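You operate a simulated robot arm through the tools that you are given. There is no shell and no other tool. Be economical: measure what you need, move in short steps, check, and stop when the job is done.

You run a simulated robot arm. Do the job below in one go: nothing can be reset, and whatever is moved stays where it is left.

Task
Strip the bare pallet: free both handled arms, casting and peg onto the short steel shelf.
Fine: take the peg that stands in the pallet; the other peg stays.

Only the result counts: the job must be done as asked and must still hold three seconds after the hand-in. Knocking over, shifting, dropping, spilling or breaking anything else fails it.

Robot
A 7-joint arm with a two-finger parallel gripper, fixed in place. Base frame: the origin is at the foot of the arm, x ahead of it, y to its left, z up. Units: cm, degrees, N and s.
With the tool pointing down near the work surface it reaches from about 20 to 68 cm from the base axis. Its first joint turns from -66.0 to 66.0 degrees. Payload 2.4 kg.
The TCP is the grasp point between the finger pads, 3 cm short of the fingertips. In the tool frame z runs along the fingers and y along their closing line. Largest opening 9.4 cm; finger width 2.8, thickness 1; the body of the gripper, 5 by 9.6 cm, starts 5.5 cm behind the TCP.
Orientation is told as [roll, pitch, yaw] about the base's x, y, z axes, in that order, counted from this pose: with the fingers straight down and closing along the base's y, the tool's x points along the base's -x, its y along +y and its z along -z.

Tools
- The arm moves only by the tool move_arm. Its argument "commands" is one flat list of numbers, 7 for each row, row after row: the opening, from 0 (shut) to 1 (fully open), then the shift along the tool's x, y, z in units of 500 mm (1.0 is 500 mm), then the turn, a rotation vector about the tool's x, y, z in units of 120 degrees (1.0 is 120 degrees). In form: [grip, x, y, z, wx, wy, wz, grip, x, y, z, wx, wy, wz, ...]. A call has 1 to 20 rows; each row is the pose to reach, as a shift and turn from the pose commanded when the call began, along the tool's axes at that moment. A call with a number of a shift or a turn outside -1 to 1 is refused whole. Each row takes 0.2 s and may step no farther than 5 cm and 8.6 degrees from the row before; otherwise, or with a gripper value out of range, the whole call is refused. Where a pose cannot be reached the arm comes as near as it can. A force on the tool above 40 N (or 10 N above the force at the start of the call, whichever is more), or a blocked arm, ends the call early, and 0.2 s more pass. Each finger travels about 15.3 cm/s and halts on what it meets, pressing with about 34 N; the grip force reading is that of the motor and also rises with nothing between the fingers. The clock runs only during rows and for 0.2 s after the last one: add rows that repeat a pose to give the fingers time. It gives the time, the measured TCP pose, the force on the tool (base axes), the opening and the grip force at its end, in the units of the frame above (readings bear some noise).
- Cameras (640 x 400 px; columns grow to the right, rows downward): "scene" is fixed at [4.41, 48.45, 143.23]; the picture's right is [-0.64, -0.77, 0.00], its down [-0.50, 0.42, -0.76] and it looks along [0.58, -0.49, -0.65] (base axes); focal length 299 px, centre (320, 200). "wrist" rides on the gripper at [-3.7, 0, -5.8] in the tool frame; the picture's right is [0.00, -1.00, 0.00], its down [0.97, 0.00, -0.24] and it looks along [0.24, 0.00, 0.97] (tool axes); focal length 218 px, centre (320, 200).
- grab_frame(camera): a new picture of that camera. The clock stands still meanwhile.
- pixel_to_xyz(camera, pixels): there is no depth. For up to 12 entries [column, row, z] of the newest picture of that camera ("zoom" is the newest enlarged one), the place [x, y] in the base frame at which the ray of that pixel passes the height z, good to about 0.2 cm. The clock stands still meanwhile.
- inspect(camera, box): a new picture of the part [left, top, right, bottom] of that camera's present view, enlarged. The clock stands still meanwhile.
- finish_job(): hands the job in; it is judged then, once.

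Go step by step. Measure first, check grasps and placings, and put right what went wrong. The budget is 80 turns and 46 pictures, counting those below and the enlarged ones. Unless the task says otherwise, let go and move clear before handing in, and close with one line.

The tools are called after "Emit:" as a command line: name --argument value ..., lists and objects as JSON in quotes. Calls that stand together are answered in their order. move_arm: Moves the arm, as the interface text tells. Its arguments: {"type":"object","properties":{"commands":{"type":"array","items":{"type":"number"}}},"required":["commands"]} The other tools are called the same way: grab_frame (camera) takes a picture; pixel_to_xyz (camera, pixels) gives the place at which the rays of pixels pass given heights; inspect (camera, box) takes an enlarged picture of a part of a camera's view; finish_job () hands the job in.

At the start:

```text
t: 0.0
tool_pos: [38.95, -2.78, 114.86]
tool_rot: [0.0, -0.1, -0.1]
ft_force: [0.6, 0.8, -0.1]
opening: 9.41
finger_force: 0.0
```

scene: 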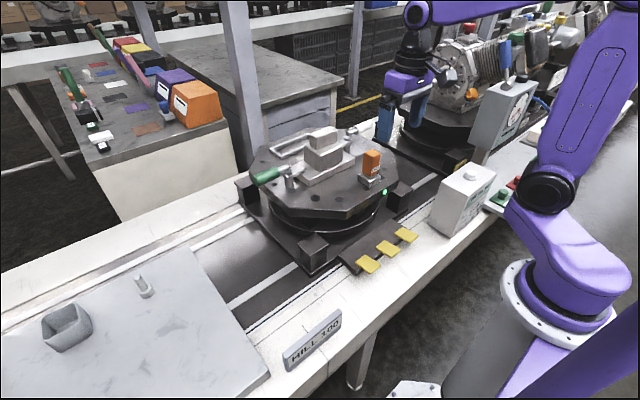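
wrist: 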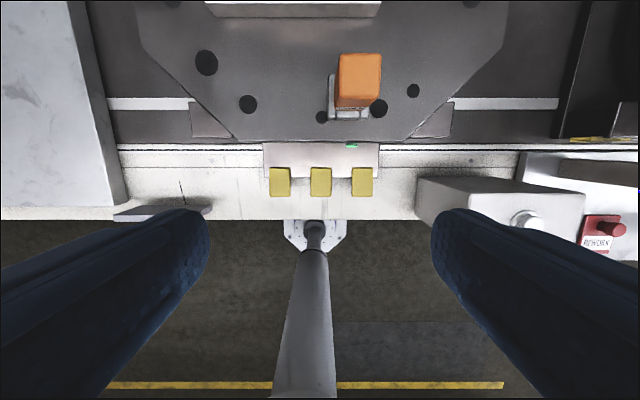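

The scene shows a pallet around pixel (320,180) with a green-handled arm, an orange block, a casting and a grey plate lower left. I'll zoom in on these before moving.

Emit:
inspect --camera "scene" --box '[230, 110, 430, 235]'

Emit:
inspect --camera "scene" --box '[0, 230, 270, 400]'

Emit:
inspect --camera "scene" --box '[360, 0, 640, 175]'

```text
3.20 times, centred on (330, 172) of scene
```

zoom: 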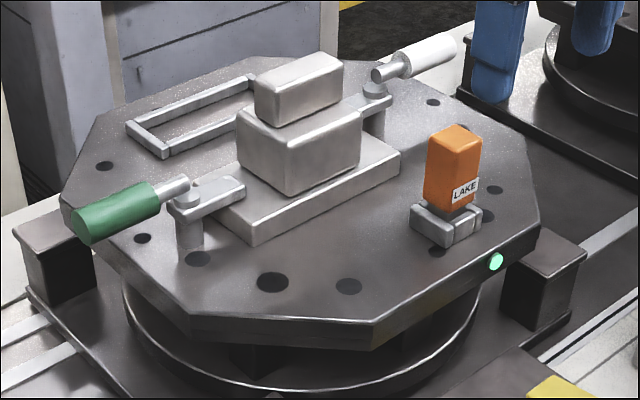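

```text
2.35 times, centred on (135, 315) of scene
```

zoom: 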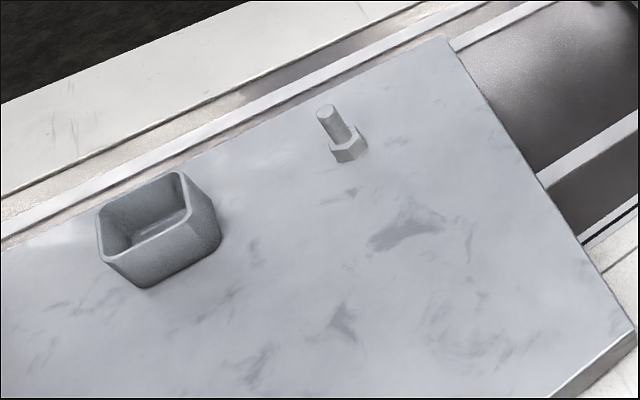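

```text
2.29 times, centred on (500, 88) of scene
```

zoom: 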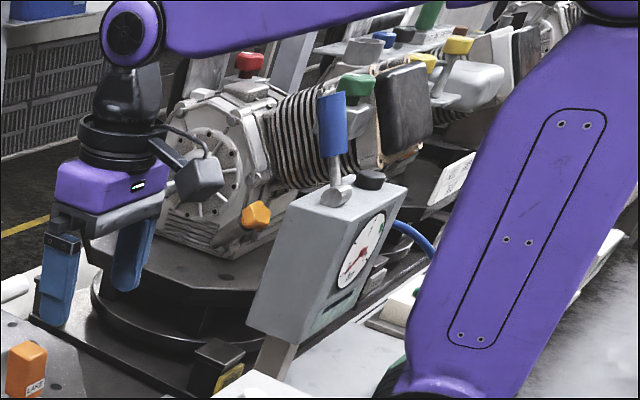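

The casting has a green-handled and a white-handled arm on it; the orange "LAKE" piece stands in a socket, and another peg-like bolt stands on the grey plate. I'll move ahead and look from above.

Emit:
move_arm --commands '[1, -0.09, 0, 0, 0, 0, 0, 1, -0.18, 0, 0, 0, 0, 0, 1, -0.26, 0, 0, 0, 0, 0, 1, -0.26, 0, 0, 0, 0, 0]'

Emit:
grab_frame --camera "wrist"

Emit:
grab_frame --camera "scene"

```text
t: 1.0
tool_pos: [51.94, -3.18, 114.87]
tool_rot: [0.0, 0.0, 0.1]
ft_force: [0.1, -0.6, 0.2]
opening: 9.4
finger_force: 0.1
```

```text
40 pictures are left
```

wrist: 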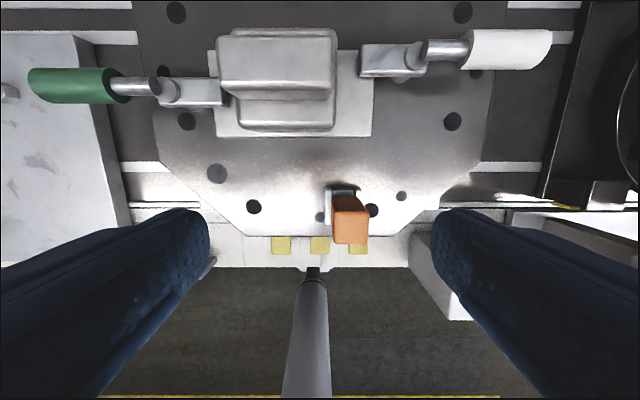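

```text
39 pictures are left
```

scene: 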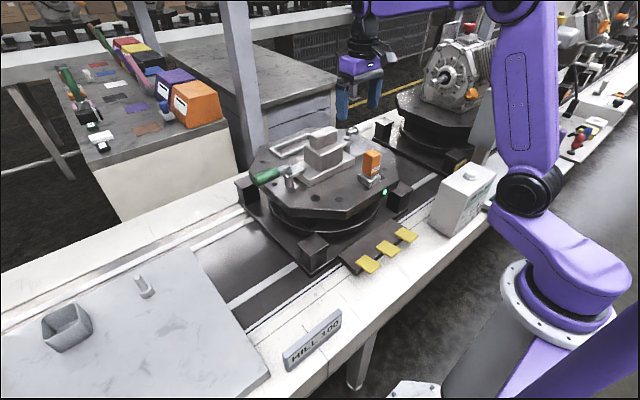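

The wrist view shows the peg at (350,225), the casting at (277,80), the green arm at (75,85) and the white arm at (505,48). I'll triangulate heights by intersecting rays from both cameras.

Emit:
pixel_to_xyz --camera "wrist" --pixels '[[334, 241, 80], [334, 241, 95], [218, 66, 80], [218, 66, 95], [30, 80, 80], [30, 80, 95], [551, 38, 80], [551, 38, 95], [216, 136, 80], [216, 136, 95], [372, 136, 80], [372, 136, 95]]'

Emit:
pixel_to_xyz --camera "scene" --pixels '[[372, 154, 80], [372, 154, 95], [309, 186, 80], [309, 186, 95], [255, 184, 80], [255, 184, 95], [355, 167, 90], [311, 142, 90], [311, 142, 100], [356, 218, 80], [356, 218, 90]]'

Emit:
inspect --camera "wrist" --box '[0, 0, 320, 200]'

Emit:
inspect --camera "wrist" --box '[300, 0, 620, 200]'

```text
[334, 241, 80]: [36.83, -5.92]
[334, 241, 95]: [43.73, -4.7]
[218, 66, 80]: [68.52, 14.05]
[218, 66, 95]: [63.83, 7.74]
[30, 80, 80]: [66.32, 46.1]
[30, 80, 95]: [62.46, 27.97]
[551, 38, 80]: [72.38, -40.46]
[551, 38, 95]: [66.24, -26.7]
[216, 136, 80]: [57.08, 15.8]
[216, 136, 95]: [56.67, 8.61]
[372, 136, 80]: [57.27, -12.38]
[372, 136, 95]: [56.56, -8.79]
```

```text
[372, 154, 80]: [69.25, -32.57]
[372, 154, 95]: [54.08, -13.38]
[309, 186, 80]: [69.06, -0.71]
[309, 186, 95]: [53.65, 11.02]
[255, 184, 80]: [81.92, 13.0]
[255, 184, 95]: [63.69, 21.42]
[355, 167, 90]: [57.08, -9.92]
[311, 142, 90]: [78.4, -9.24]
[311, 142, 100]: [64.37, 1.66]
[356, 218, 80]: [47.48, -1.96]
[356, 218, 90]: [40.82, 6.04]
```

```text
2.00 times, centred on (160, 100) of wrist
```

zoom: 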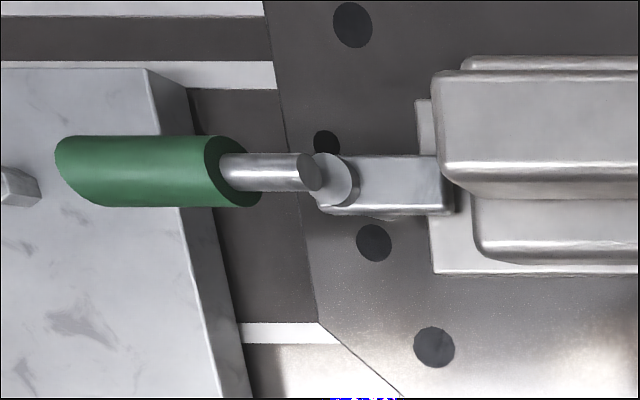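

```text
2.00 times, centred on (460, 100) of wrist
```

zoom: 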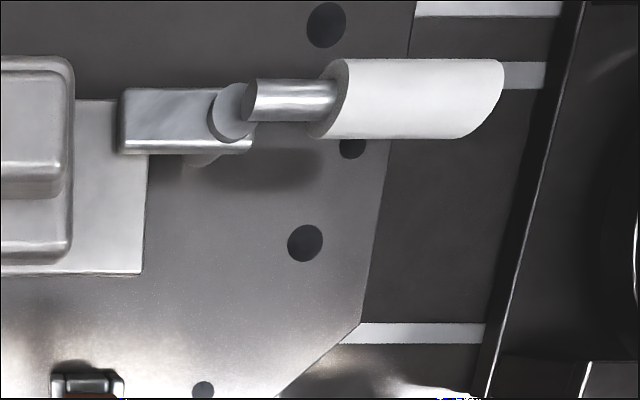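

The flange corner triangulates to about (56.4, 9.6, 92.5) and the peg top to about z 101. Next I'll get rays for both handles and posts, the peg, and the shelf edge.

Emit:
pixel_to_xyz --camera "wrist" --pixels '[[157, 86, 95], [157, 86, 100], [116, 86, 95], [116, 86, 100], [42, 85, 95], [42, 85, 100], [422, 50, 95], [422, 50, 100], [465, 48.5, 95], [465, 48.5, 100], [547, 47, 95], [547, 47, 100]]'

Emit:
pixel_to_xyz --camera "scene" --pixels '[[287.8, 169.4, 95], [287.8, 169.4, 100], [276.9, 171, 95], [276.9, 171, 100], [256.6, 179.4, 95], [256.6, 179.4, 100], [348.5, 134, 95], [348.5, 134, 100], [355.6, 130.6, 95], [355.6, 130.6, 100], [370.6, 125, 95], [370.6, 125, 100]]'

Emit:
pixel_to_xyz --camera "wrist" --pixels '[[73, 35, 80], [73, 35, 92], [130, 205, 80], [130, 205, 92], [351, 228, 100], [351, 228, 102], [248, 207, 91], [0, 92, 90], [402, 196, 91], [222, 30, 100], [334, 30, 100], [225, 97, 100]]'

Emit:
pixel_to_xyz --camera "scene" --pixels '[[190, 247, 80], [190, 247, 90], [269, 375, 80], [269, 375, 90], [142, 283, 80], [142, 283, 90], [65, 330, 80], [65, 330, 90], [373, 157.5, 100], [373, 157.5, 102], [315, 128, 100], [315, 128, 102]]'

```text
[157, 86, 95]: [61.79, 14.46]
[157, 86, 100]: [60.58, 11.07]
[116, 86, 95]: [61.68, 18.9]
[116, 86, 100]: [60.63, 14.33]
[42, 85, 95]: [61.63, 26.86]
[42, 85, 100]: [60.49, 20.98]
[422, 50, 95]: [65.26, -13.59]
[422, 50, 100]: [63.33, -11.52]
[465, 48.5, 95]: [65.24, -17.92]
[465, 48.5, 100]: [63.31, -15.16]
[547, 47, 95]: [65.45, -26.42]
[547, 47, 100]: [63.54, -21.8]
```

```text
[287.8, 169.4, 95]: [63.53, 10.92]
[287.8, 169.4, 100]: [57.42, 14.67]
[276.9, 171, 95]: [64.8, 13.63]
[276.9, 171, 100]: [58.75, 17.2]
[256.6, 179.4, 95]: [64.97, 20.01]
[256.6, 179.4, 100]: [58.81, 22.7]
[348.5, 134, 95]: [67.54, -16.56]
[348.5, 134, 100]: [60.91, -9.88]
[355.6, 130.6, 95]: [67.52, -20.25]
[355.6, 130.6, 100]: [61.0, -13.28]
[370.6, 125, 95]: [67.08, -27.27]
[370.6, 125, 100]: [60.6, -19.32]
```

```text
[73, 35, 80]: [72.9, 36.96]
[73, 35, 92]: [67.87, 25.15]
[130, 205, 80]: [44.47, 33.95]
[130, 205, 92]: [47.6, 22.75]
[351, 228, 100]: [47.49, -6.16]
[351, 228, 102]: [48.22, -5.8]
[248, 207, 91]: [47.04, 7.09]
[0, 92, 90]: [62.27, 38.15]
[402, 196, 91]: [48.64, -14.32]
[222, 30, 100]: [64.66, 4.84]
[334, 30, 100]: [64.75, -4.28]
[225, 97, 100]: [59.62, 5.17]
```

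```text
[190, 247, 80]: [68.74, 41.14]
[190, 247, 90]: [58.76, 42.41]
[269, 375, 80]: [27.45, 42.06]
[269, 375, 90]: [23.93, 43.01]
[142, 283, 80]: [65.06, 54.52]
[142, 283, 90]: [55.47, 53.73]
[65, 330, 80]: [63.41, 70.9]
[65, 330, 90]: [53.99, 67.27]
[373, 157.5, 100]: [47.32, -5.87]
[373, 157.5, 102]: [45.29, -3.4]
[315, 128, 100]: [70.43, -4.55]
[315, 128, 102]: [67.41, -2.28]
```

Solved positions are: green arm post near (61,12.5) with its handle running (61,16)→(60.5,22) at z≈98.5, and white post near (63.5,-12). The shelf top is at z≈76.5 for y>41. I'll hover over the green handle with the fingers closing along base x.

Emit:
move_arm --commands '[1, -0.0148, 0.0387, 0, 0, 0, 0.0625, 1, -0.0296, 0.0774, 0, 0, 0, 0.125, 1, -0.0444, 0.1161, 0, 0, 0, 0.1875, 1, -0.0592, 0.1548, 0, 0, 0, 0.25, 1, -0.074, 0.1935, 0, 0, 0, 0.3125, 1, -0.0888, 0.2322, 0, 0, 0, 0.375, 1, -0.1036, 0.2709, 0, 0, 0, 0.4375, 1, -0.1184, 0.3096, 0, 0, 0, 0.5, 0.8, -0.1332, 0.3483, 0, 0, 0, 0.5625, 0.6, -0.148, 0.387, 0, 0, 0, 0.625, 0.5, -0.1628, 0.4257, 0, 0, 0, 0.6875, 0.5, -0.1776, 0.4644, 0, 0, 0, 0.75, 0.5, -0.1776, 0.4644, 0, 0, 0, 0.75]'

Emit:
grab_frame --camera "wrist"

Emit:
grab_frame --camera "scene"

```text
t: 3.8
tool_pos: [60.54, 20.44, 114.65]
tool_rot: [0.0, 0.0, -90.1]
ft_force: [-0.4, -0.4, 0.4]
opening: 4.69
finger_force: 0.0
```

```text
36 pictures are left
```

wrist: 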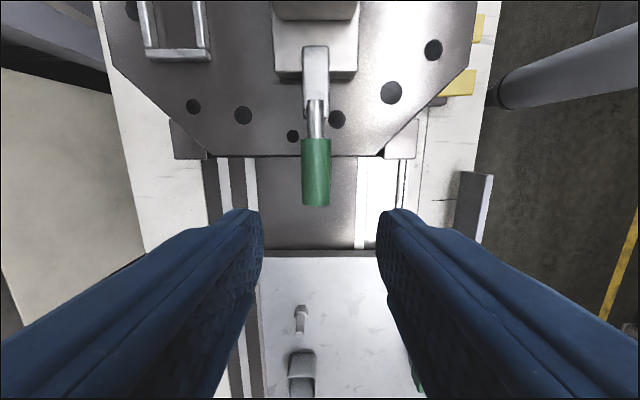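

```text
35 pictures are left
```

scene: 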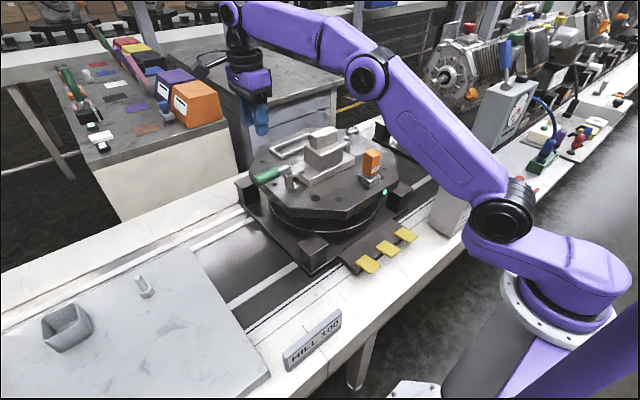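

The green handle appears at (316,138–206), nicely in line with the finger gap. I'll read its position.

Emit:
pixel_to_xyz --camera "wrist" --pixels '[[316, 141, 98.2], [316, 204, 98.5], [302, 175, 98.5], [331, 175, 98.5], [316, 103, 97.5], [302, 316, 77], [302, 375, 77], [418, 375, 77], [262, 255, 77], [387, 257, 77], [274, 28, 92.5], [357, 72, 92.5]]'

Emit:
inspect --camera "wrist" --box '[200, 0, 440, 150]'

```text
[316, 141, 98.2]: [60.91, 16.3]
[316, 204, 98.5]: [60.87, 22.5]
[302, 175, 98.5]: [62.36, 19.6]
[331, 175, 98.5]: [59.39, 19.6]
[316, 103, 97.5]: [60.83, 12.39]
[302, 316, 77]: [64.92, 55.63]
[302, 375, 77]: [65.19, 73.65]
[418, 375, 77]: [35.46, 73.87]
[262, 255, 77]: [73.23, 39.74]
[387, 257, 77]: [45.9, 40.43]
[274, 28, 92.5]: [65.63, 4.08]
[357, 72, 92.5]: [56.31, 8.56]
```

```text
2.67 times, centred on (320, 75) of wrist
```

zoom: 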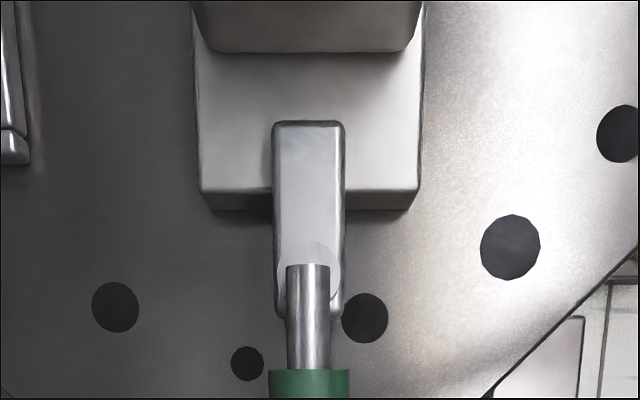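

The handle is 3 cm thick, centred at x≈60.9, y 16–22.5. I'll lower the open fingers to straddle it at y≈19.5.

Emit:
move_arm --commands '[0.5, -0.018, 0.006, 0.08, 0, 0, 0, 0.5, -0.018, 0.006, 0.16, 0, 0, 0, 0.5, -0.018, 0.006, 0.24, 0, 0, 0, 0.5, -0.018, 0.006, 0.29, 0, 0, 0, 0.5, -0.018, 0.006, 0.322, 0, 0, 0]'

Emit:
grab_frame --camera "wrist"

```text
t: 5.0
tool_pos: [60.83, 19.48, 98.53]
tool_rot: [0.0, 0.1, -90.0]
ft_force: [-0.6, -0.1, 0.7]
opening: 4.7
finger_force: 0.1
```

```text
33 pictures are left
```

wrist: 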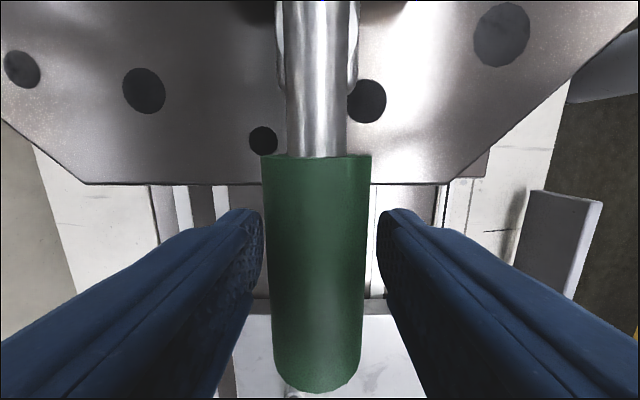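

The fingers straddle the handle cleanly. I'll drag it about 30° around the post toward -x and watch the force.

Emit:
move_arm --commands '[0.5, -0.0013, -0.0196, 0, 0, 0, -0.0625, 0.5, -0.0051, -0.0388, 0, 0, 0, -0.125, 0.5, -0.0114, -0.0574, 0, 0, 0, -0.1875, 0.5, -0.0201, -0.075, 0, 0, 0, -0.25, 0.5, -0.0201, -0.075, 0, 0, 0, -0.25]'

Emit:
grab_frame --camera "wrist"

```text
t: 6.2
tool_pos: [57.33, 18.52, 98.68]
tool_rot: [0.0, 0.0, -60.0]
ft_force: [2.5, 2.2, -0.5]
opening: 4.91
finger_force: 1.7
```

```text
32 pictures are left
```

wrist: 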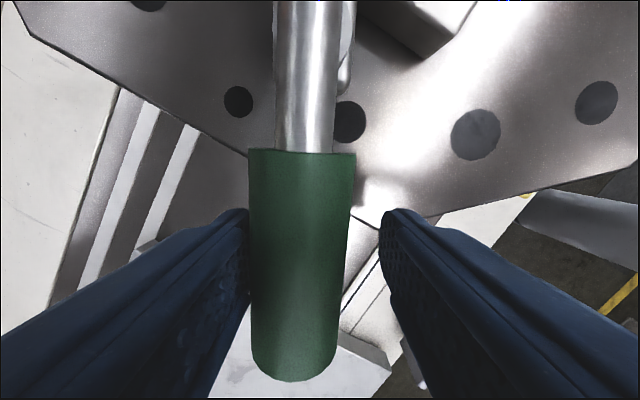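

The arm turns easily (≈3 N). I'll continue the arc to about 97° in all.

Emit:
move_arm --commands '[0.5, -0.0013, -0.0196, 0, 0, 0, -0.0625, 0.5, -0.0051, -0.0388, 0, 0, 0, -0.125, 0.5, -0.0114, -0.0574, 0, 0, 0, -0.1875, 0.5, -0.0201, -0.075, 0, 0, 0, -0.25, 0.5, -0.031, -0.0913, 0, 0, 0, -0.3125, 0.5, -0.0439, -0.1061, 0, 0, 0, -0.375, 0.5, -0.0587, -0.119, 0, 0, 0, -0.4375, 0.5, -0.075, -0.1299, 0, 0, 0, -0.5, 0.5, -0.0926, -0.1386, 0, 0, 0, -0.5625, 0.5, -0.0926, -0.1386, 0, 0, 0, -0.5625]'

Emit:
grab_frame --camera "wrist"

Emit:
inspect --camera "scene" --box '[230, 110, 430, 235]'

```text
t: 8.2
tool_pos: [53.81, 12.7, 99.14]
tool_rot: [0.8, -1.2, 6.5]
ft_force: [3.6, 20.2, -1.8]
opening: 5.83
finger_force: 10.0
stopped in row 10: the force on the tool passed its limit (the readings are from after the stop); the commanded pose is now the measured one
```

```text
31 pictures are left
```

wrist: 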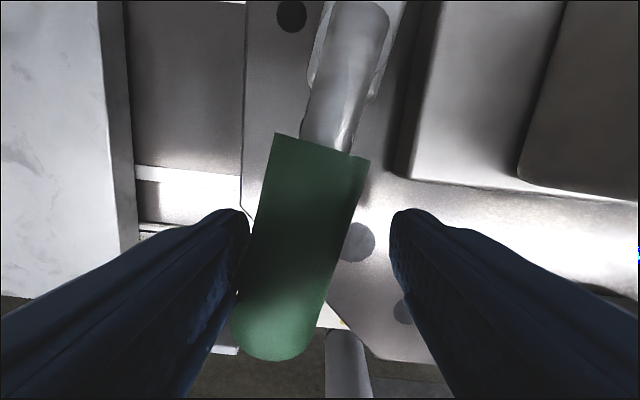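

```text
3.20 times, centred on (330, 172) of scene
```

zoom: 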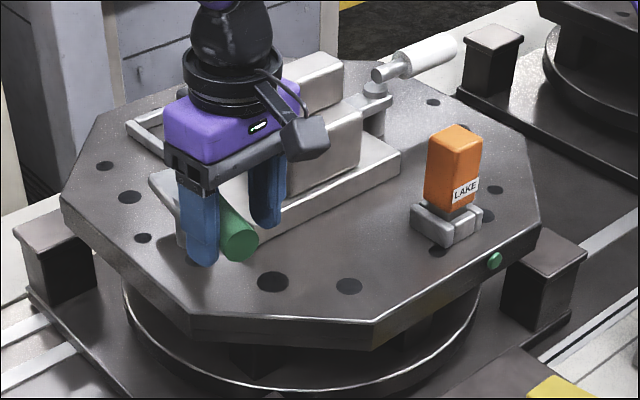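

The green arm hit its end stop at about 80° with its slab off the flange, and the pallet lamp went dim. I'll ease off 0.6 cm and rise clear.

Emit:
move_arm --commands '[0.62, 0, 0.012, 0, 0, 0, 0, 0.62, 0, 0.012, 0, 0, 0, 0, 0.62, 0, 0.012, -0.08, 0, 0, 0, 0.62, 0, 0.012, -0.16, 0, 0, 0, 0.62, 0, 0.012, -0.24, 0, 0, 0, 0.62, 0, 0.012, -0.3, 0, 0, 0]'

Emit:
grab_frame --camera "wrist"

```text
t: 9.6
tool_pos: [53.35, 12.51, 114.34]
tool_rot: [0.6, -0.9, 6.2]
ft_force: [0.2, -0.2, 0.5]
opening: 5.83
finger_force: 0.2
```

```text
29 pictures are left
```

wrist: 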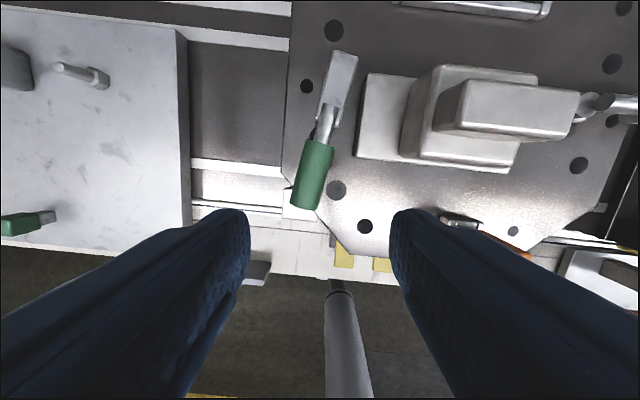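

The green arm is clear of the flange, and I can also see a green-handled peg on the shelf at (25,222) that must stay. I'll first level the tool, then go over the white handle.

Emit:
move_arm --commands '[0.55, 0, 0, 0, 0.005, 0.0075, 0.052, 0.55, 0, 0, 0, 0.005, 0.0075, 0.052]'

```text
t: 10.2
tool_pos: [53.32, 12.6, 114.17]
tool_rot: [0.0, -0.1, -0.1]
ft_force: [0.7, 0.0, -0.4]
opening: 5.21
finger_force: 0.1
```

The tool is level. Moving over the white handle with a 90° turn.

Emit:
move_arm --commands '[0.55, -0.0177, -0.0543, 0, 0, 0, -0.0625, 0.55, -0.0353, -0.1087, 0, 0, 0, -0.125, 0.55, -0.053, -0.163, 0, 0, 0, -0.1875, 0.55, -0.0707, -0.2173, 0, 0, 0, -0.25, 0.55, -0.0883, -0.2717, 0, 0, 0, -0.3125, 0.55, -0.106, -0.326, 0, 0, 0, -0.375, 0.55, -0.1237, -0.3803, 0, 0, 0, -0.4375, 0.55, -0.1413, -0.4347, 0, 0, 0, -0.5, 0.55, -0.159, -0.489, 0, 0, 0, -0.5625, 0.55, -0.1767, -0.5433, 0, 0, 0, -0.625, 0.55, -0.1943, -0.5977, 0, 0, 0, -0.6875, 0.55, -0.212, -0.652, 0, 0, 0, -0.75, 0.55, -0.212, -0.652, 0, 0, 0, -0.75]'

Emit:
grab_frame --camera "wrist"

```text
t: 13.0
tool_pos: [61.96, -19.32, 113.94]
tool_rot: [-0.1, 0.0, 88.4]
ft_force: [-0.5, -0.4, 0.3]
opening: 5.19
finger_force: 0.1
out of reach, approached as far as the arm can: row 12, 13
```

```text
28 pictures are left
```

wrist: 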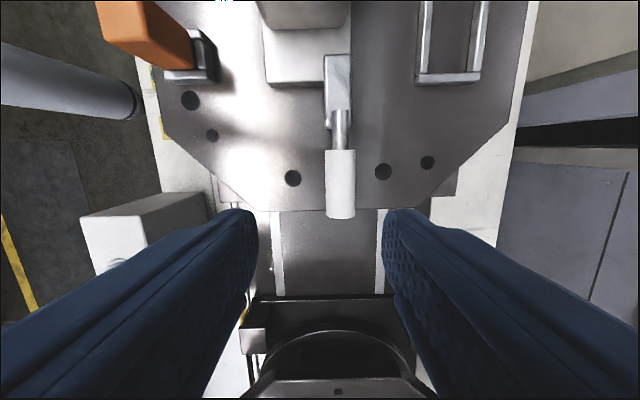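

The white handle shows at (340,150–217). The arm is at its reach limit at this height, so I'll get its coordinates.

Emit:
pixel_to_xyz --camera "wrist" --pixels '[[341, 153, 98], [340, 216, 98.5], [326, 180, 98.3], [355, 180, 98.3], [339, 112, 97.5]]'

```text
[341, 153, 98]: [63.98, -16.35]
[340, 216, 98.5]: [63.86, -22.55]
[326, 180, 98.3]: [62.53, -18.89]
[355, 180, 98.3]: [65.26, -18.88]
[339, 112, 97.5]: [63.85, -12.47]
```

Handle centre is at x≈63.9. I'll descend to just above it, where the reach is better, and see where the arm ends up.

Emit:
move_arm --commands '[0.75, -0.04, 0, 0.06, 0, 0, 0, 0.75, -0.04, 0, 0.13, 0, 0, 0, 0.75, -0.04, 0, 0.2, 0, 0, 0, 0.75, -0.04, 0, 0.2, 0, 0, 0]'

```text
t: 14.0
tool_pos: [61.78, -17.4, 103.92]
tool_rot: [-0.1, 0.0, 89.9]
ft_force: [0.0, -0.4, -0.2]
opening: 7.06
finger_force: 0.0
```

The pose follows. Now I'll shift +x by 2 cm to centre over the handle.

Emit:
move_arm --commands '[0.6, 0, -0.02, 0.01, 0, 0, 0, 0.6, 0, -0.04, 0.01, 0, 0, 0, 0.6, 0, -0.04, 0.01, 0, 0, 0]'

Emit:
grab_frame --camera "wrist"

```text
t: 14.8
tool_pos: [64.1, -17.16, 103.39]
tool_rot: [0.0, 0.0, 90.0]
ft_force: [0.2, 0.1, 0.9]
opening: 5.64
finger_force: 0.0
```

```text
27 pictures are left
```

wrist: 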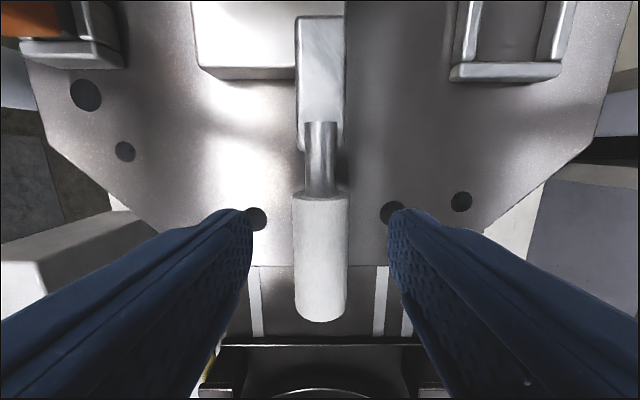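

Handle is centred between the fingers. Descending to straddle it.

Emit:
move_arm --commands '[0.55, 0.016, 0, 0.05, 0, 0, 0, 0.5, 0.016, 0, 0.098, 0, 0, 0, 0.5, 0.016, 0, 0.098, 0, 0, 0]'

```text
t: 15.6
tool_pos: [63.67, -18.2, 98.55]
tool_rot: [0.0, 0.0, 90.0]
ft_force: [0.0, 0.5, 0.5]
opening: 4.69
finger_force: 0.0
```

The fingers straddle the white handle. I'll drag it around its post toward -x.

Emit:
move_arm --commands '[0.5, -0.0011, 0.0162, 0, 0, 0, 0.0625, 0.5, -0.0042, 0.0321, 0, 0, 0, 0.125, 0.5, -0.0094, 0.0475, 0, 0, 0, 0.1875, 0.5, -0.0166, 0.062, 0, 0, 0, 0.25, 0.5, -0.0256, 0.0755, 0, 0, 0, 0.3125, 0.5, -0.0363, 0.0877, 0, 0, 0, 0.375, 0.5, -0.0485, 0.0984, 0, 0, 0, 0.4375, 0.5, -0.062, 0.1074, 0, 0, 0, 0.5, 0.5, -0.0765, 0.1146, 0, 0, 0, 0.5625, 0.5, -0.0919, 0.1198, 0, 0, 0, 0.625, 0.5, -0.1078, 0.1229, 0, 0, 0, 0.6875]'

Emit:
grab_frame --camera "wrist"

```text
t: 18.0
tool_pos: [57.74, -12.72, 98.66]
tool_rot: [0.0, 0.0, 7.3]
ft_force: [5.2, -10.4, 0.4]
opening: 5.34
finger_force: 6.1
```

```text
26 pictures are left
```

wrist: 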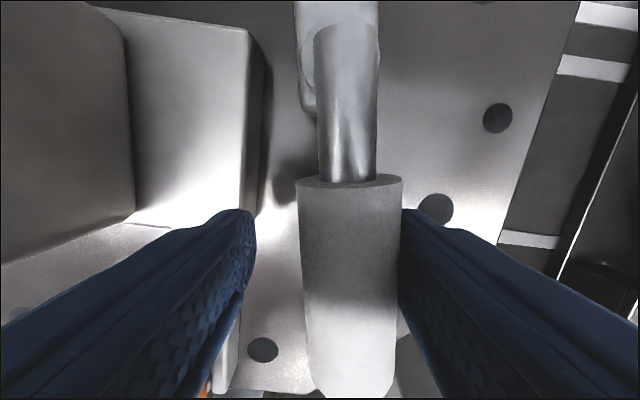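

The white arm is at ≈82°, at its stop by the 10 N reading. I'll ease off, rise and move above the peg with the tool squared up.

Emit:
move_arm --commands '[0.6, 0, -0.01, 0, 0, 0, 0, 0.6, 0, -0.01, 0, 0, 0, 0, 0.6, 0, -0.01, -0.08, 0, 0, 0, 0.6, 0, -0.01, -0.16, 0, 0, 0, 0.6, 0, -0.01, -0.24, 0, 0, 0, 0.6, 0, -0.01, -0.3, 0, 0, 0, 0.8, 0.05, 0.05, -0.3, 0, 0, 0.03, 1, 0.1, 0.1, -0.3, 0, 0, 0.061, 1, 0.135, 0.158, -0.3, 0, 0, 0.061, 1, 0.135, 0.158, -0.3, 0, 0, 0.061]'

Emit:
grab_frame --camera "wrist"

Emit:
inspect --camera "scene" --box '[230, 110, 430, 235]'

```text
t: 20.2
tool_pos: [50.0, -5.62, 113.76]
tool_rot: [0.0, -0.1, 0.1]
ft_force: [-0.3, -0.7, 0.5]
opening: 9.38
finger_force: 0.0
```

```text
25 pictures are left
```

wrist: 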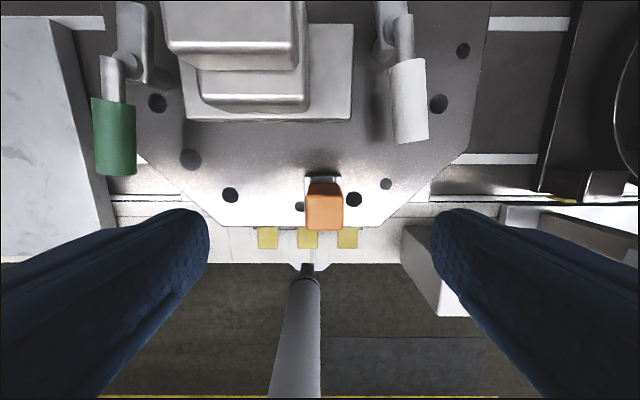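

```text
3.20 times, centred on (330, 172) of scene
```

zoom: 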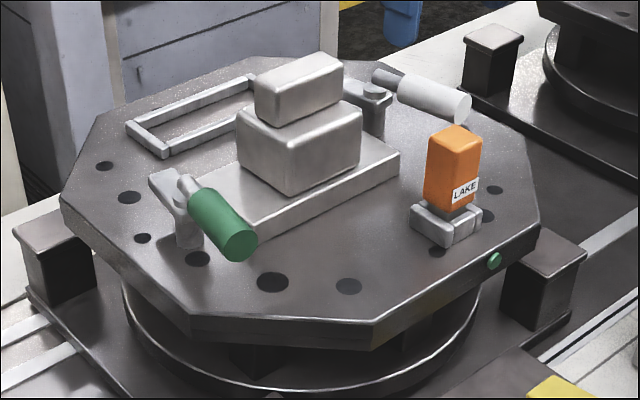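

Both arms are open. Peg top face spans (306–344, 196–231) in the wrist view; I'll measure it.

Emit:
pixel_to_xyz --camera "wrist" --pixels '[[306, 213, 101], [344, 213, 101], [325, 196, 101], [325, 231, 101], [325, 213, 101], [305, 178, 93], [340, 178, 93]]'

Emit:
inspect --camera "wrist" --box '[240, 150, 400, 250]'

Emit:
inspect --camera "scene" --box '[345, 135, 401, 195]'

Emit:
pixel_to_xyz --camera "zoom" --pixels '[[320, 200, 96]]'

```text
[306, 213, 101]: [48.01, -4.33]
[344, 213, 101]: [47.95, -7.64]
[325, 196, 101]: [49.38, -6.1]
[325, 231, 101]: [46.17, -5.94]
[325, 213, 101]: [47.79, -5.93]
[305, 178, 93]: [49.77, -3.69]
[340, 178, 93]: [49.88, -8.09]
```

```text
4.00 times, centred on (320, 200) of wrist
```

zoom: 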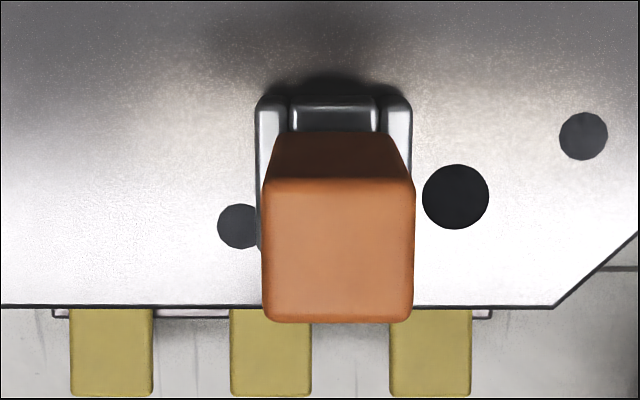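

```text
6.67 times, centred on (373, 165) of scene
```

zoom: 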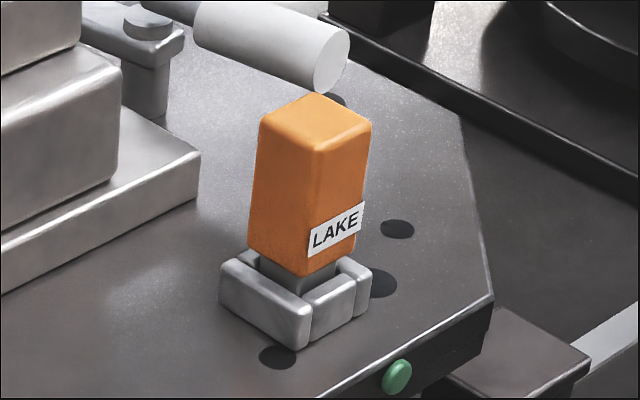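

```text
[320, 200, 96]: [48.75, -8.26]
```

The peg is 3.3 cm wide at (47.8,-6.0), with an orange body from z≈95.5 to 101 and a shank in an open socket. I'll go down on it and close.

Emit:
move_arm --commands '[0.65, 0.044, -0.0076, 0.05, 0, 0, 0, 0.65, 0.044, -0.0076, 0.13, 0, 0, 0, 0.65, 0.044, -0.0076, 0.21, 0, 0, 0, 0.65, 0.044, -0.0076, 0.27, 0, 0, 0, 0.65, 0.044, -0.0076, 0.298, 0, 0, 0, 0.5, 0.044, -0.0076, 0.298, 0, 0, 0, 0.2, 0.044, -0.0076, 0.298, 0, 0, 0, 0.2, 0.044, -0.0076, 0.298, 0, 0, 0, 0.2, 0.044, -0.0076, 0.298, 0, 0, 0]'

Emit:
grab_frame --camera "wrist"

```text
t: 22.2
tool_pos: [47.62, -5.91, 98.59]
tool_rot: [0.2, -0.1, 0.2]
ft_force: [0.3, 0.5, 0.7]
opening: 3.79
finger_force: 34.0
```

```text
21 pictures are left
```

wrist: 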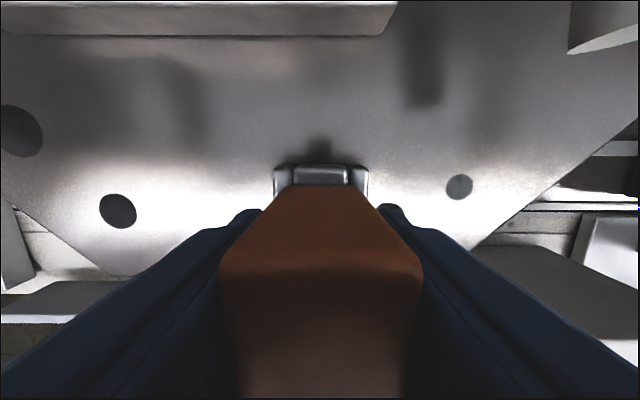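

The grip reads 34 N at 3.8 cm opening. Lifting straight up, slowly at first.

Emit:
move_arm --commands '[0.2, 0, 0, -0.015, 0, 0, 0, 0.2, 0, 0, -0.03, 0, 0, 0, 0.2, 0, 0, -0.06, 0, 0, 0, 0.2, 0, 0, -0.1, 0, 0, 0, 0.2, 0, 0, -0.16, 0, 0, 0, 0.2, 0, 0, -0.22, 0, 0, 0, 0.2, 0, 0, -0.22, 0, 0, 0]'

Emit:
grab_frame --camera "scene"

Emit:
inspect --camera "scene" --box '[330, 80, 426, 200]'

```text
t: 23.8
tool_pos: [48.11, -5.9, 109.65]
tool_rot: [0.0, -0.1, 0.2]
ft_force: [-0.5, -0.9, -1.7]
opening: 3.78
finger_force: 34.1
```

```text
20 pictures are left
```

scene: 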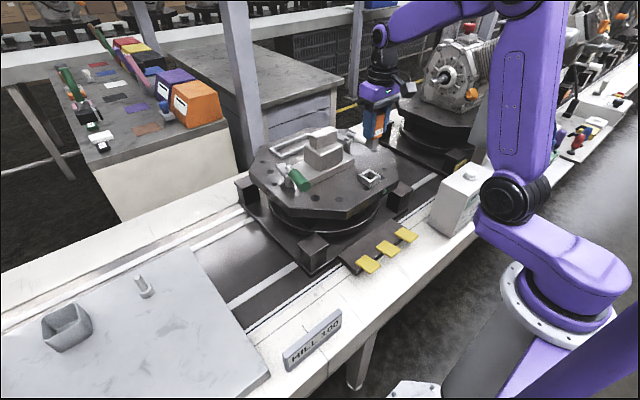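

```text
3.33 times, centred on (378, 140) of scene
```

zoom: 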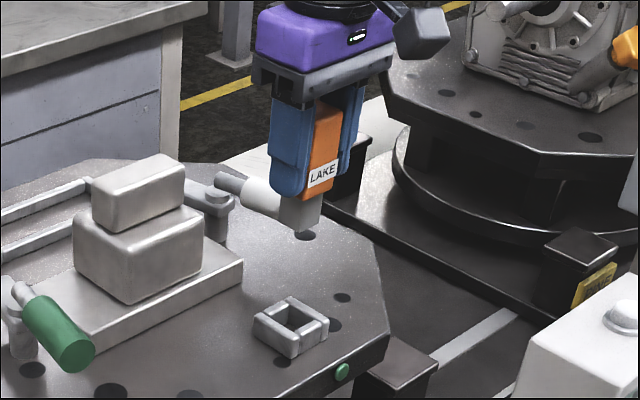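

The peg is out cleanly; its square shank is about 2.5 cm long. I'll carry it over toward the shelf at safe height.

Emit:
move_arm --commands '[0.2, 0.0085, 0.08, -0.04, 0, 0, 0, 0.2, 0.017, 0.16, -0.04, 0, 0, 0, 0.2, 0.0255, 0.24, -0.04, 0, 0, 0, 0.2, 0.034, 0.32, -0.04, 0, 0, 0, 0.2, 0.0425, 0.4, -0.04, 0, 0, 0, 0.2, 0.051, 0.48, -0.04, 0, 0, 0, 0.2, 0.0595, 0.56, -0.04, 0, 0, 0, 0.2, 0.068, 0.64, -0.04, 0, 0, 0, 0.2, 0.0765, 0.72, -0.04, 0, 0, 0, 0.2, 0.085, 0.8, -0.04, 0, 0, 0, 0.2, 0.0935, 0.88, -0.04, 0, 0, 0, 0.2, 0.102, 0.96, -0.04, 0, 0, 0, 0.2, 0.102, 0.96, -0.04, 0, 0, 0]'

Emit:
grab_frame --camera "wrist"

```text
t: 26.6
tool_pos: [42.54, 42.4, 111.65]
tool_rot: [0.0, -0.1, 0.1]
ft_force: [0.0, -0.2, -0.4]
opening: 3.77
finger_force: 34.6
```

```text
18 pictures are left
```

wrist: 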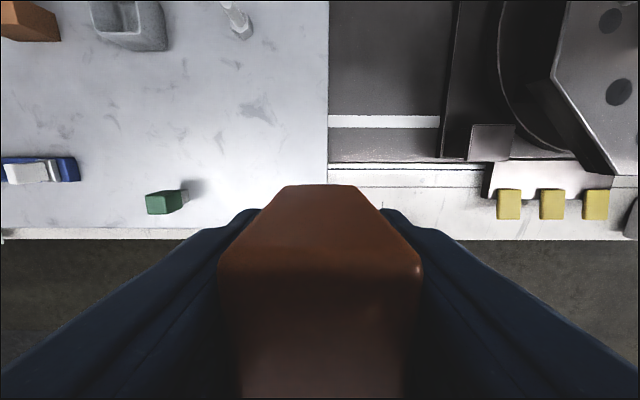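

The shelf (left edge column 328, front edge row ~229) shows a green peg at (165,203) and a blue item at (40,170). I'll measure those.

Emit:
pixel_to_xyz --camera "wrist" --pixels '[[328, 100, 76.5], [328, 170, 76.5], [210, 229, 76.5], [100, 229, 76.5], [147, 203, 78], [188, 195, 77], [80, 170, 78], [150, 50, 77], [240, 38, 77]]'

Emit:
inspect --camera "wrist" --box '[0, 0, 400, 250]'

```text
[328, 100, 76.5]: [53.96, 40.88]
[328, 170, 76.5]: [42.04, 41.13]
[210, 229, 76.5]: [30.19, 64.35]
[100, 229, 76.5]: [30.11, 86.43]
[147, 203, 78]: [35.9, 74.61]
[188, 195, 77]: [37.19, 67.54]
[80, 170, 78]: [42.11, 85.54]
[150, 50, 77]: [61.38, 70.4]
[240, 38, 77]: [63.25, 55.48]
```

```text
1.60 times, centred on (200, 125) of wrist
```

zoom: 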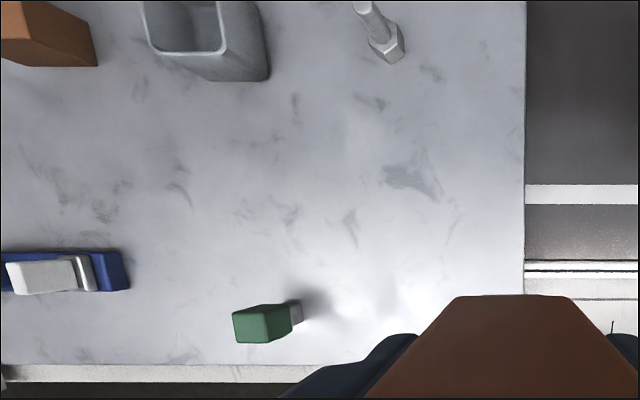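

The shelf is large, so before placing I want to rule out another shelf on the right side, where I saw a labelled red item earlier. I'll look at that region in the scene view.

Emit:
inspect --camera "scene" --box '[400, 60, 640, 230]'

Emit:
inspect --camera "scene" --box '[0, 200, 400, 400]'

```text
2.35 times, centred on (520, 145) of scene
```

zoom: 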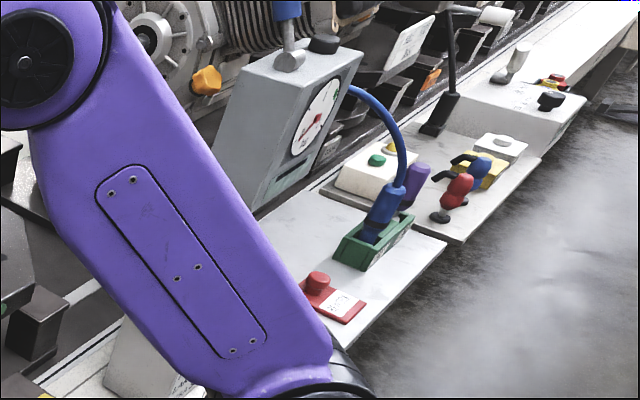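

```text
1.60 times, centred on (200, 300) of scene
```

zoom: 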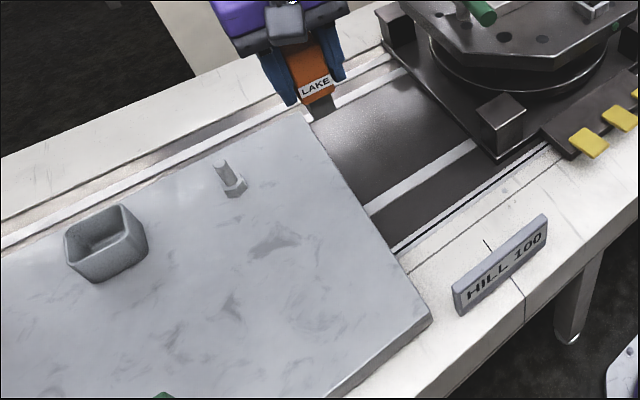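

The right-hand plate belongs to another station with its own tooling, so the grey plate on the left is the shelf. Descending with the peg toward (47,45).

Emit:
move_arm --commands '[0.2, 0, 0, 0.08, 0, 0, 0, 0.2, 0, 0.01, 0.16, 0, 0, 0, 0.2, -0.03, 0.03, 0.24, 0, 0, 0, 0.2, -0.06, 0.052, 0.32, 0, 0, 0, 0.2, -0.09, 0.052, 0.4, 0, 0, 0, 0.2, -0.09, 0.052, 0.44, 0, 0, 0, 0.2, -0.09, 0.052, 0.44, 0, 0, 0]'

Emit:
inspect --camera "scene" --box '[120, 190, 280, 310]'

```text
t: 28.2
tool_pos: [47.18, 44.71, 89.78]
tool_rot: [0.1, -0.1, 0.1]
ft_force: [0.1, 0.9, -2.3]
opening: 3.76
finger_force: 34.0
```

```text
3.33 times, centred on (200, 250) of scene
```

zoom: 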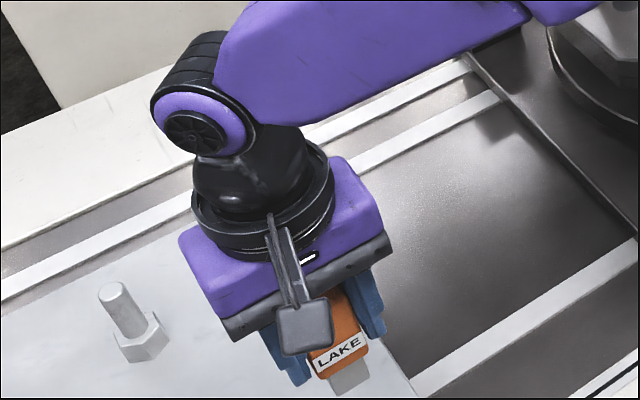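

The shank's lower corner is at about (350,395) in the zoom. I'll convert it to estimate its height.

Emit:
pixel_to_xyz --camera "zoom" --pixels '[[340, 397, 80], [340, 397, 83], [340, 397, 86]]'

Emit:
move_arm --commands '[0.2, 0, 0, 0.03, 0, 0, 0, 0.2, 0, 0, 0.06, 0, 0, 0, 0.2, 0, 0, 0.09, 0, 0, 0, 0.2, 0, 0, 0.09, 0, 0, 0]'

```text
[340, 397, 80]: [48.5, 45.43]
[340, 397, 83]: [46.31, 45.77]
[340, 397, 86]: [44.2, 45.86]
```

```text
t: 29.2
tool_pos: [47.23, 44.67, 85.2]
tool_rot: [0.2, 0.0, 0.2]
ft_force: [-0.3, 0.7, -0.8]
opening: 3.78
finger_force: 34.3
```

The shank bottom is about 6.5 cm below the TCP, so touchdown is near TCP z 83. Stepping down slowly.

Emit:
move_arm --commands '[0.2, 0, 0, 0.012, 0, 0, 0, 0.2, 0, 0, 0.024, 0, 0, 0, 0.2, 0, 0, 0.03, 0, 0, 0, 0.2, 0, 0, 0.034, 0, 0, 0, 0.2, 0, 0, 0.038, 0, 0, 0, 0.2, 0, 0, 0.038, 0, 0, 0]'

```text
t: 30.6
tool_pos: [47.08, 44.77, 83.41]
tool_rot: [0.0, -0.1, 0.2]
ft_force: [-0.3, 0.3, -1.2]
opening: 3.8
finger_force: 34.3
```

Emit:
move_arm --commands '[0.2, 0, 0, 0.004, 0, 0, 0, 0.2, 0, 0, 0.008, 0, 0, 0, 0.2, 0, 0, 0.012, 0, 0, 0, 0.2, 0, 0, 0.012, 0, 0, 0]'

Emit:
inspect --camera "scene" --box '[150, 260, 270, 340]'

```text
t: 31.6
tool_pos: [47.15, 44.75, 82.67]
tool_rot: [0.1, -0.1, 0.2]
ft_force: [-0.5, -1.1, -1.9]
opening: 3.79
finger_force: 34.1
```

```text
5.00 times, centred on (210, 300) of scene
```

zoom: 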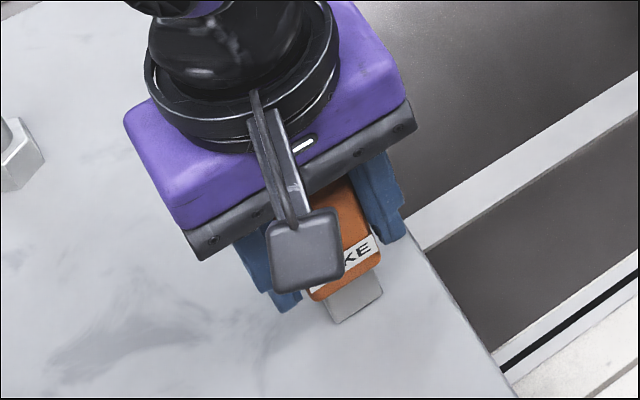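

No contact force yet at TCP 82.67; I'll measure the remaining gap and keep stepping down in fine steps.

Emit:
pixel_to_xyz --camera "zoom" --pixels '[[335, 323, 76], [335, 323, 77], [335, 323, 78]]'

Emit:
move_arm --commands '[0.2, 0, 0, 0.003, 0, 0, 0, 0.2, 0, 0, 0.006, 0, 0, 0, 0.2, 0, 0, 0.009, 0, 0, 0, 0.2, 0, 0, 0.009, 0, 0, 0]'

```text
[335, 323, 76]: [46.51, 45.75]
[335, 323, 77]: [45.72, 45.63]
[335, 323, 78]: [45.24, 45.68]
```

```text
t: 32.6
tool_pos: [47.23, 44.68, 82.56]
tool_rot: [0.2, -0.2, 0.2]
ft_force: [-7.5, -6.8, 31.9]
opening: 3.79
finger_force: 33.8
```

Contact at TCP 82.56 (32 N). I'll relieve the pressure slightly, open, and rise.

Emit:
move_arm --commands '[0.2, 0, 0, -0.006, 0, 0, 0, 0.2, 0, 0, -0.006, 0, 0, 0, 0.45, 0, 0, -0.006, 0, 0, 0, 0.6, 0, 0, -0.006, 0, 0, 0, 0.6, 0, 0, -0.006, 0, 0, 0, 0.6, 0, 0, -0.05, 0, 0, 0, 0.6, 0, 0, -0.12, 0, 0, 0, 0.6, 0.03, 0, -0.2, 0, 0, 0, 0.6, 0.06, 0, -0.3, 0, 0, 0, 0.6, 0.1, 0, -0.38, 0, 0, 0, 0.6, 0.15, 0, -0.46, 0, 0, 0, 0.6, 0.15, 0, -0.54, 0, 0, 0, 0.6, 0.15, 0, -0.6, 0, 0, 0]'

Emit:
grab_frame --camera "wrist"

```text
refused: row 9 steps farther than a row can; nothing moved
```

```text
12 pictures are left
```

wrist: 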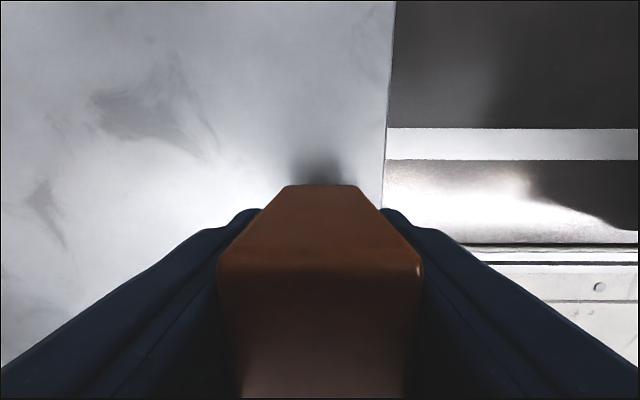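

The call was refused for one long step; I'll repeat it with smaller steps.

Emit:
move_arm --commands '[0.2, 0, 0, -0.006, 0, 0, 0, 0.2, 0, 0, -0.006, 0, 0, 0, 0.45, 0, 0, -0.006, 0, 0, 0, 0.6, 0, 0, -0.006, 0, 0, 0, 0.6, 0, 0, -0.006, 0, 0, 0, 0.6, 0, 0, -0.05, 0, 0, 0, 0.6, 0, 0, -0.12, 0, 0, 0, 0.6, 0.03, 0, -0.2, 0, 0, 0, 0.6, 0.06, 0, -0.28, 0, 0, 0, 0.6, 0.1, 0, -0.36, 0, 0, 0, 0.6, 0.15, 0, -0.43, 0, 0, 0, 0.6, 0.15, 0, -0.51, 0, 0, 0, 0.6, 0.15, 0, -0.59, 0, 0, 0]'

Emit:
grab_frame --camera "scene"

```text
t: 35.4
tool_pos: [39.6, 44.42, 111.72]
tool_rot: [0.0, 0.0, 0.1]
ft_force: [0.1, -0.4, -1.0]
opening: 5.64
finger_force: 0.0
```

```text
11 pictures are left
```

scene: 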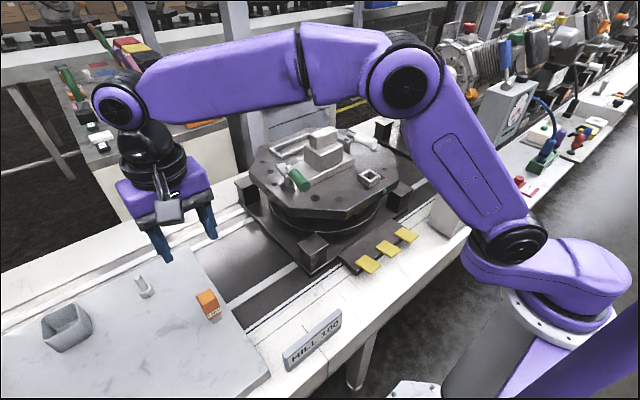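

The peg stands on the shelf at (208,305). Now I'll go above the casting, closing line along x.

Emit:
move_arm --commands '[0.8, -0.0323, -0.0732, -0.02, 0, 0, -0.0625, 1, -0.0647, -0.1463, -0.04, 0, 0, -0.125, 1, -0.097, -0.2195, -0.046, 0, 0, -0.1875, 1, -0.1293, -0.2927, -0.046, 0, 0, -0.25, 1, -0.1617, -0.3658, -0.046, 0, 0, -0.3125, 1, -0.194, -0.439, -0.046, 0, 0, -0.375, 1, -0.2263, -0.5122, -0.046, 0, 0, -0.4375, 1, -0.2587, -0.5853, -0.046, 0, 0, -0.5, 1, -0.291, -0.6585, -0.046, 0, 0, -0.5625, 1, -0.3233, -0.7317, -0.046, 0, 0, -0.625, 1, -0.3557, -0.8048, -0.046, 0, 0, -0.6875, 1, -0.388, -0.878, -0.046, 0, 0, -0.75, 1, -0.388, -0.878, -0.046, 0, 0, -0.75]'

Emit:
grab_frame --camera "wrist"

```text
t: 38.2
tool_pos: [58.92, 0.61, 114.02]
tool_rot: [-0.1, 0.1, 90.2]
ft_force: [0.0, 0.8, 0.4]
opening: 9.39
finger_force: 0.1
```

```text
10 pictures are left
```

wrist: 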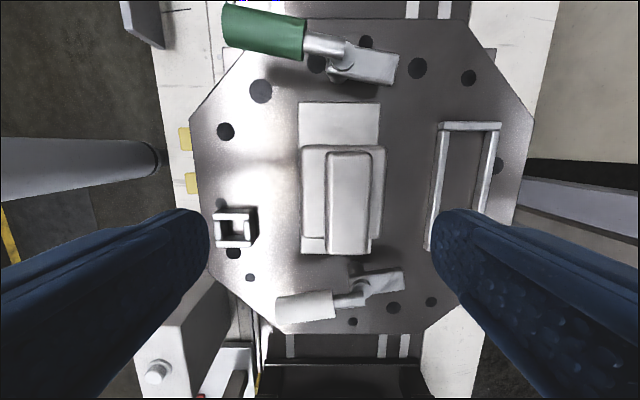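

The casting's upper block top spans (328–370, 152–250) and the lower block (301–384, 146–240). I'll triangulate the block heights with the scene corners.

Emit:
pixel_to_xyz --camera "wrist" --pixels '[[328, 250, 98], [328, 250, 102], [370, 153, 98], [370, 153, 102], [301, 146, 94], [301, 146, 98], [384, 240, 96], [298, 102, 92.5], [380, 255, 92.5], [328, 200, 100], [370, 200, 100]]'

Emit:
inspect --camera "scene" --box '[270, 110, 366, 200]'

Emit:
pixel_to_xyz --camera "scene" --pixels '[[337.2, 133, 98], [337.2, 133, 102], [310, 134, 98], [310, 134, 102]]'

```text
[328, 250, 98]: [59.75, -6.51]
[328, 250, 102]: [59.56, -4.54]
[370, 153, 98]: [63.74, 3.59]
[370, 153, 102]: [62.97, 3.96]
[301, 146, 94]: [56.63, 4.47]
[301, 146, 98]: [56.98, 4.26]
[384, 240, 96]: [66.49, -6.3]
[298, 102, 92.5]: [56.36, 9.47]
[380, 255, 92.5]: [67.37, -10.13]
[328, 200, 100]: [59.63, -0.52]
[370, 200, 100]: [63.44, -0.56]
```

```text
4.44 times, centred on (318, 155) of scene
```

zoom: 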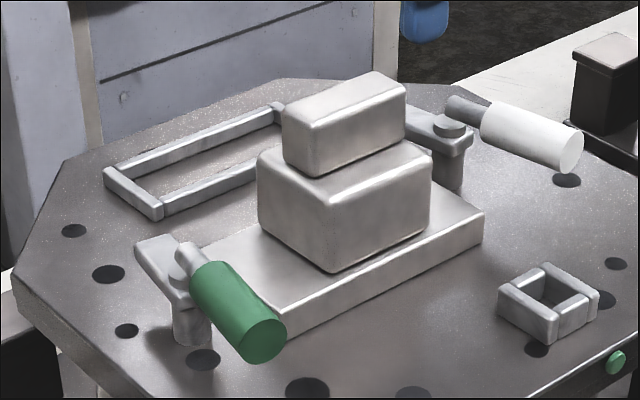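

```text
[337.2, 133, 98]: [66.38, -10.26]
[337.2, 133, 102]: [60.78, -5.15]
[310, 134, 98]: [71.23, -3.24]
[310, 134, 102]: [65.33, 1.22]
```

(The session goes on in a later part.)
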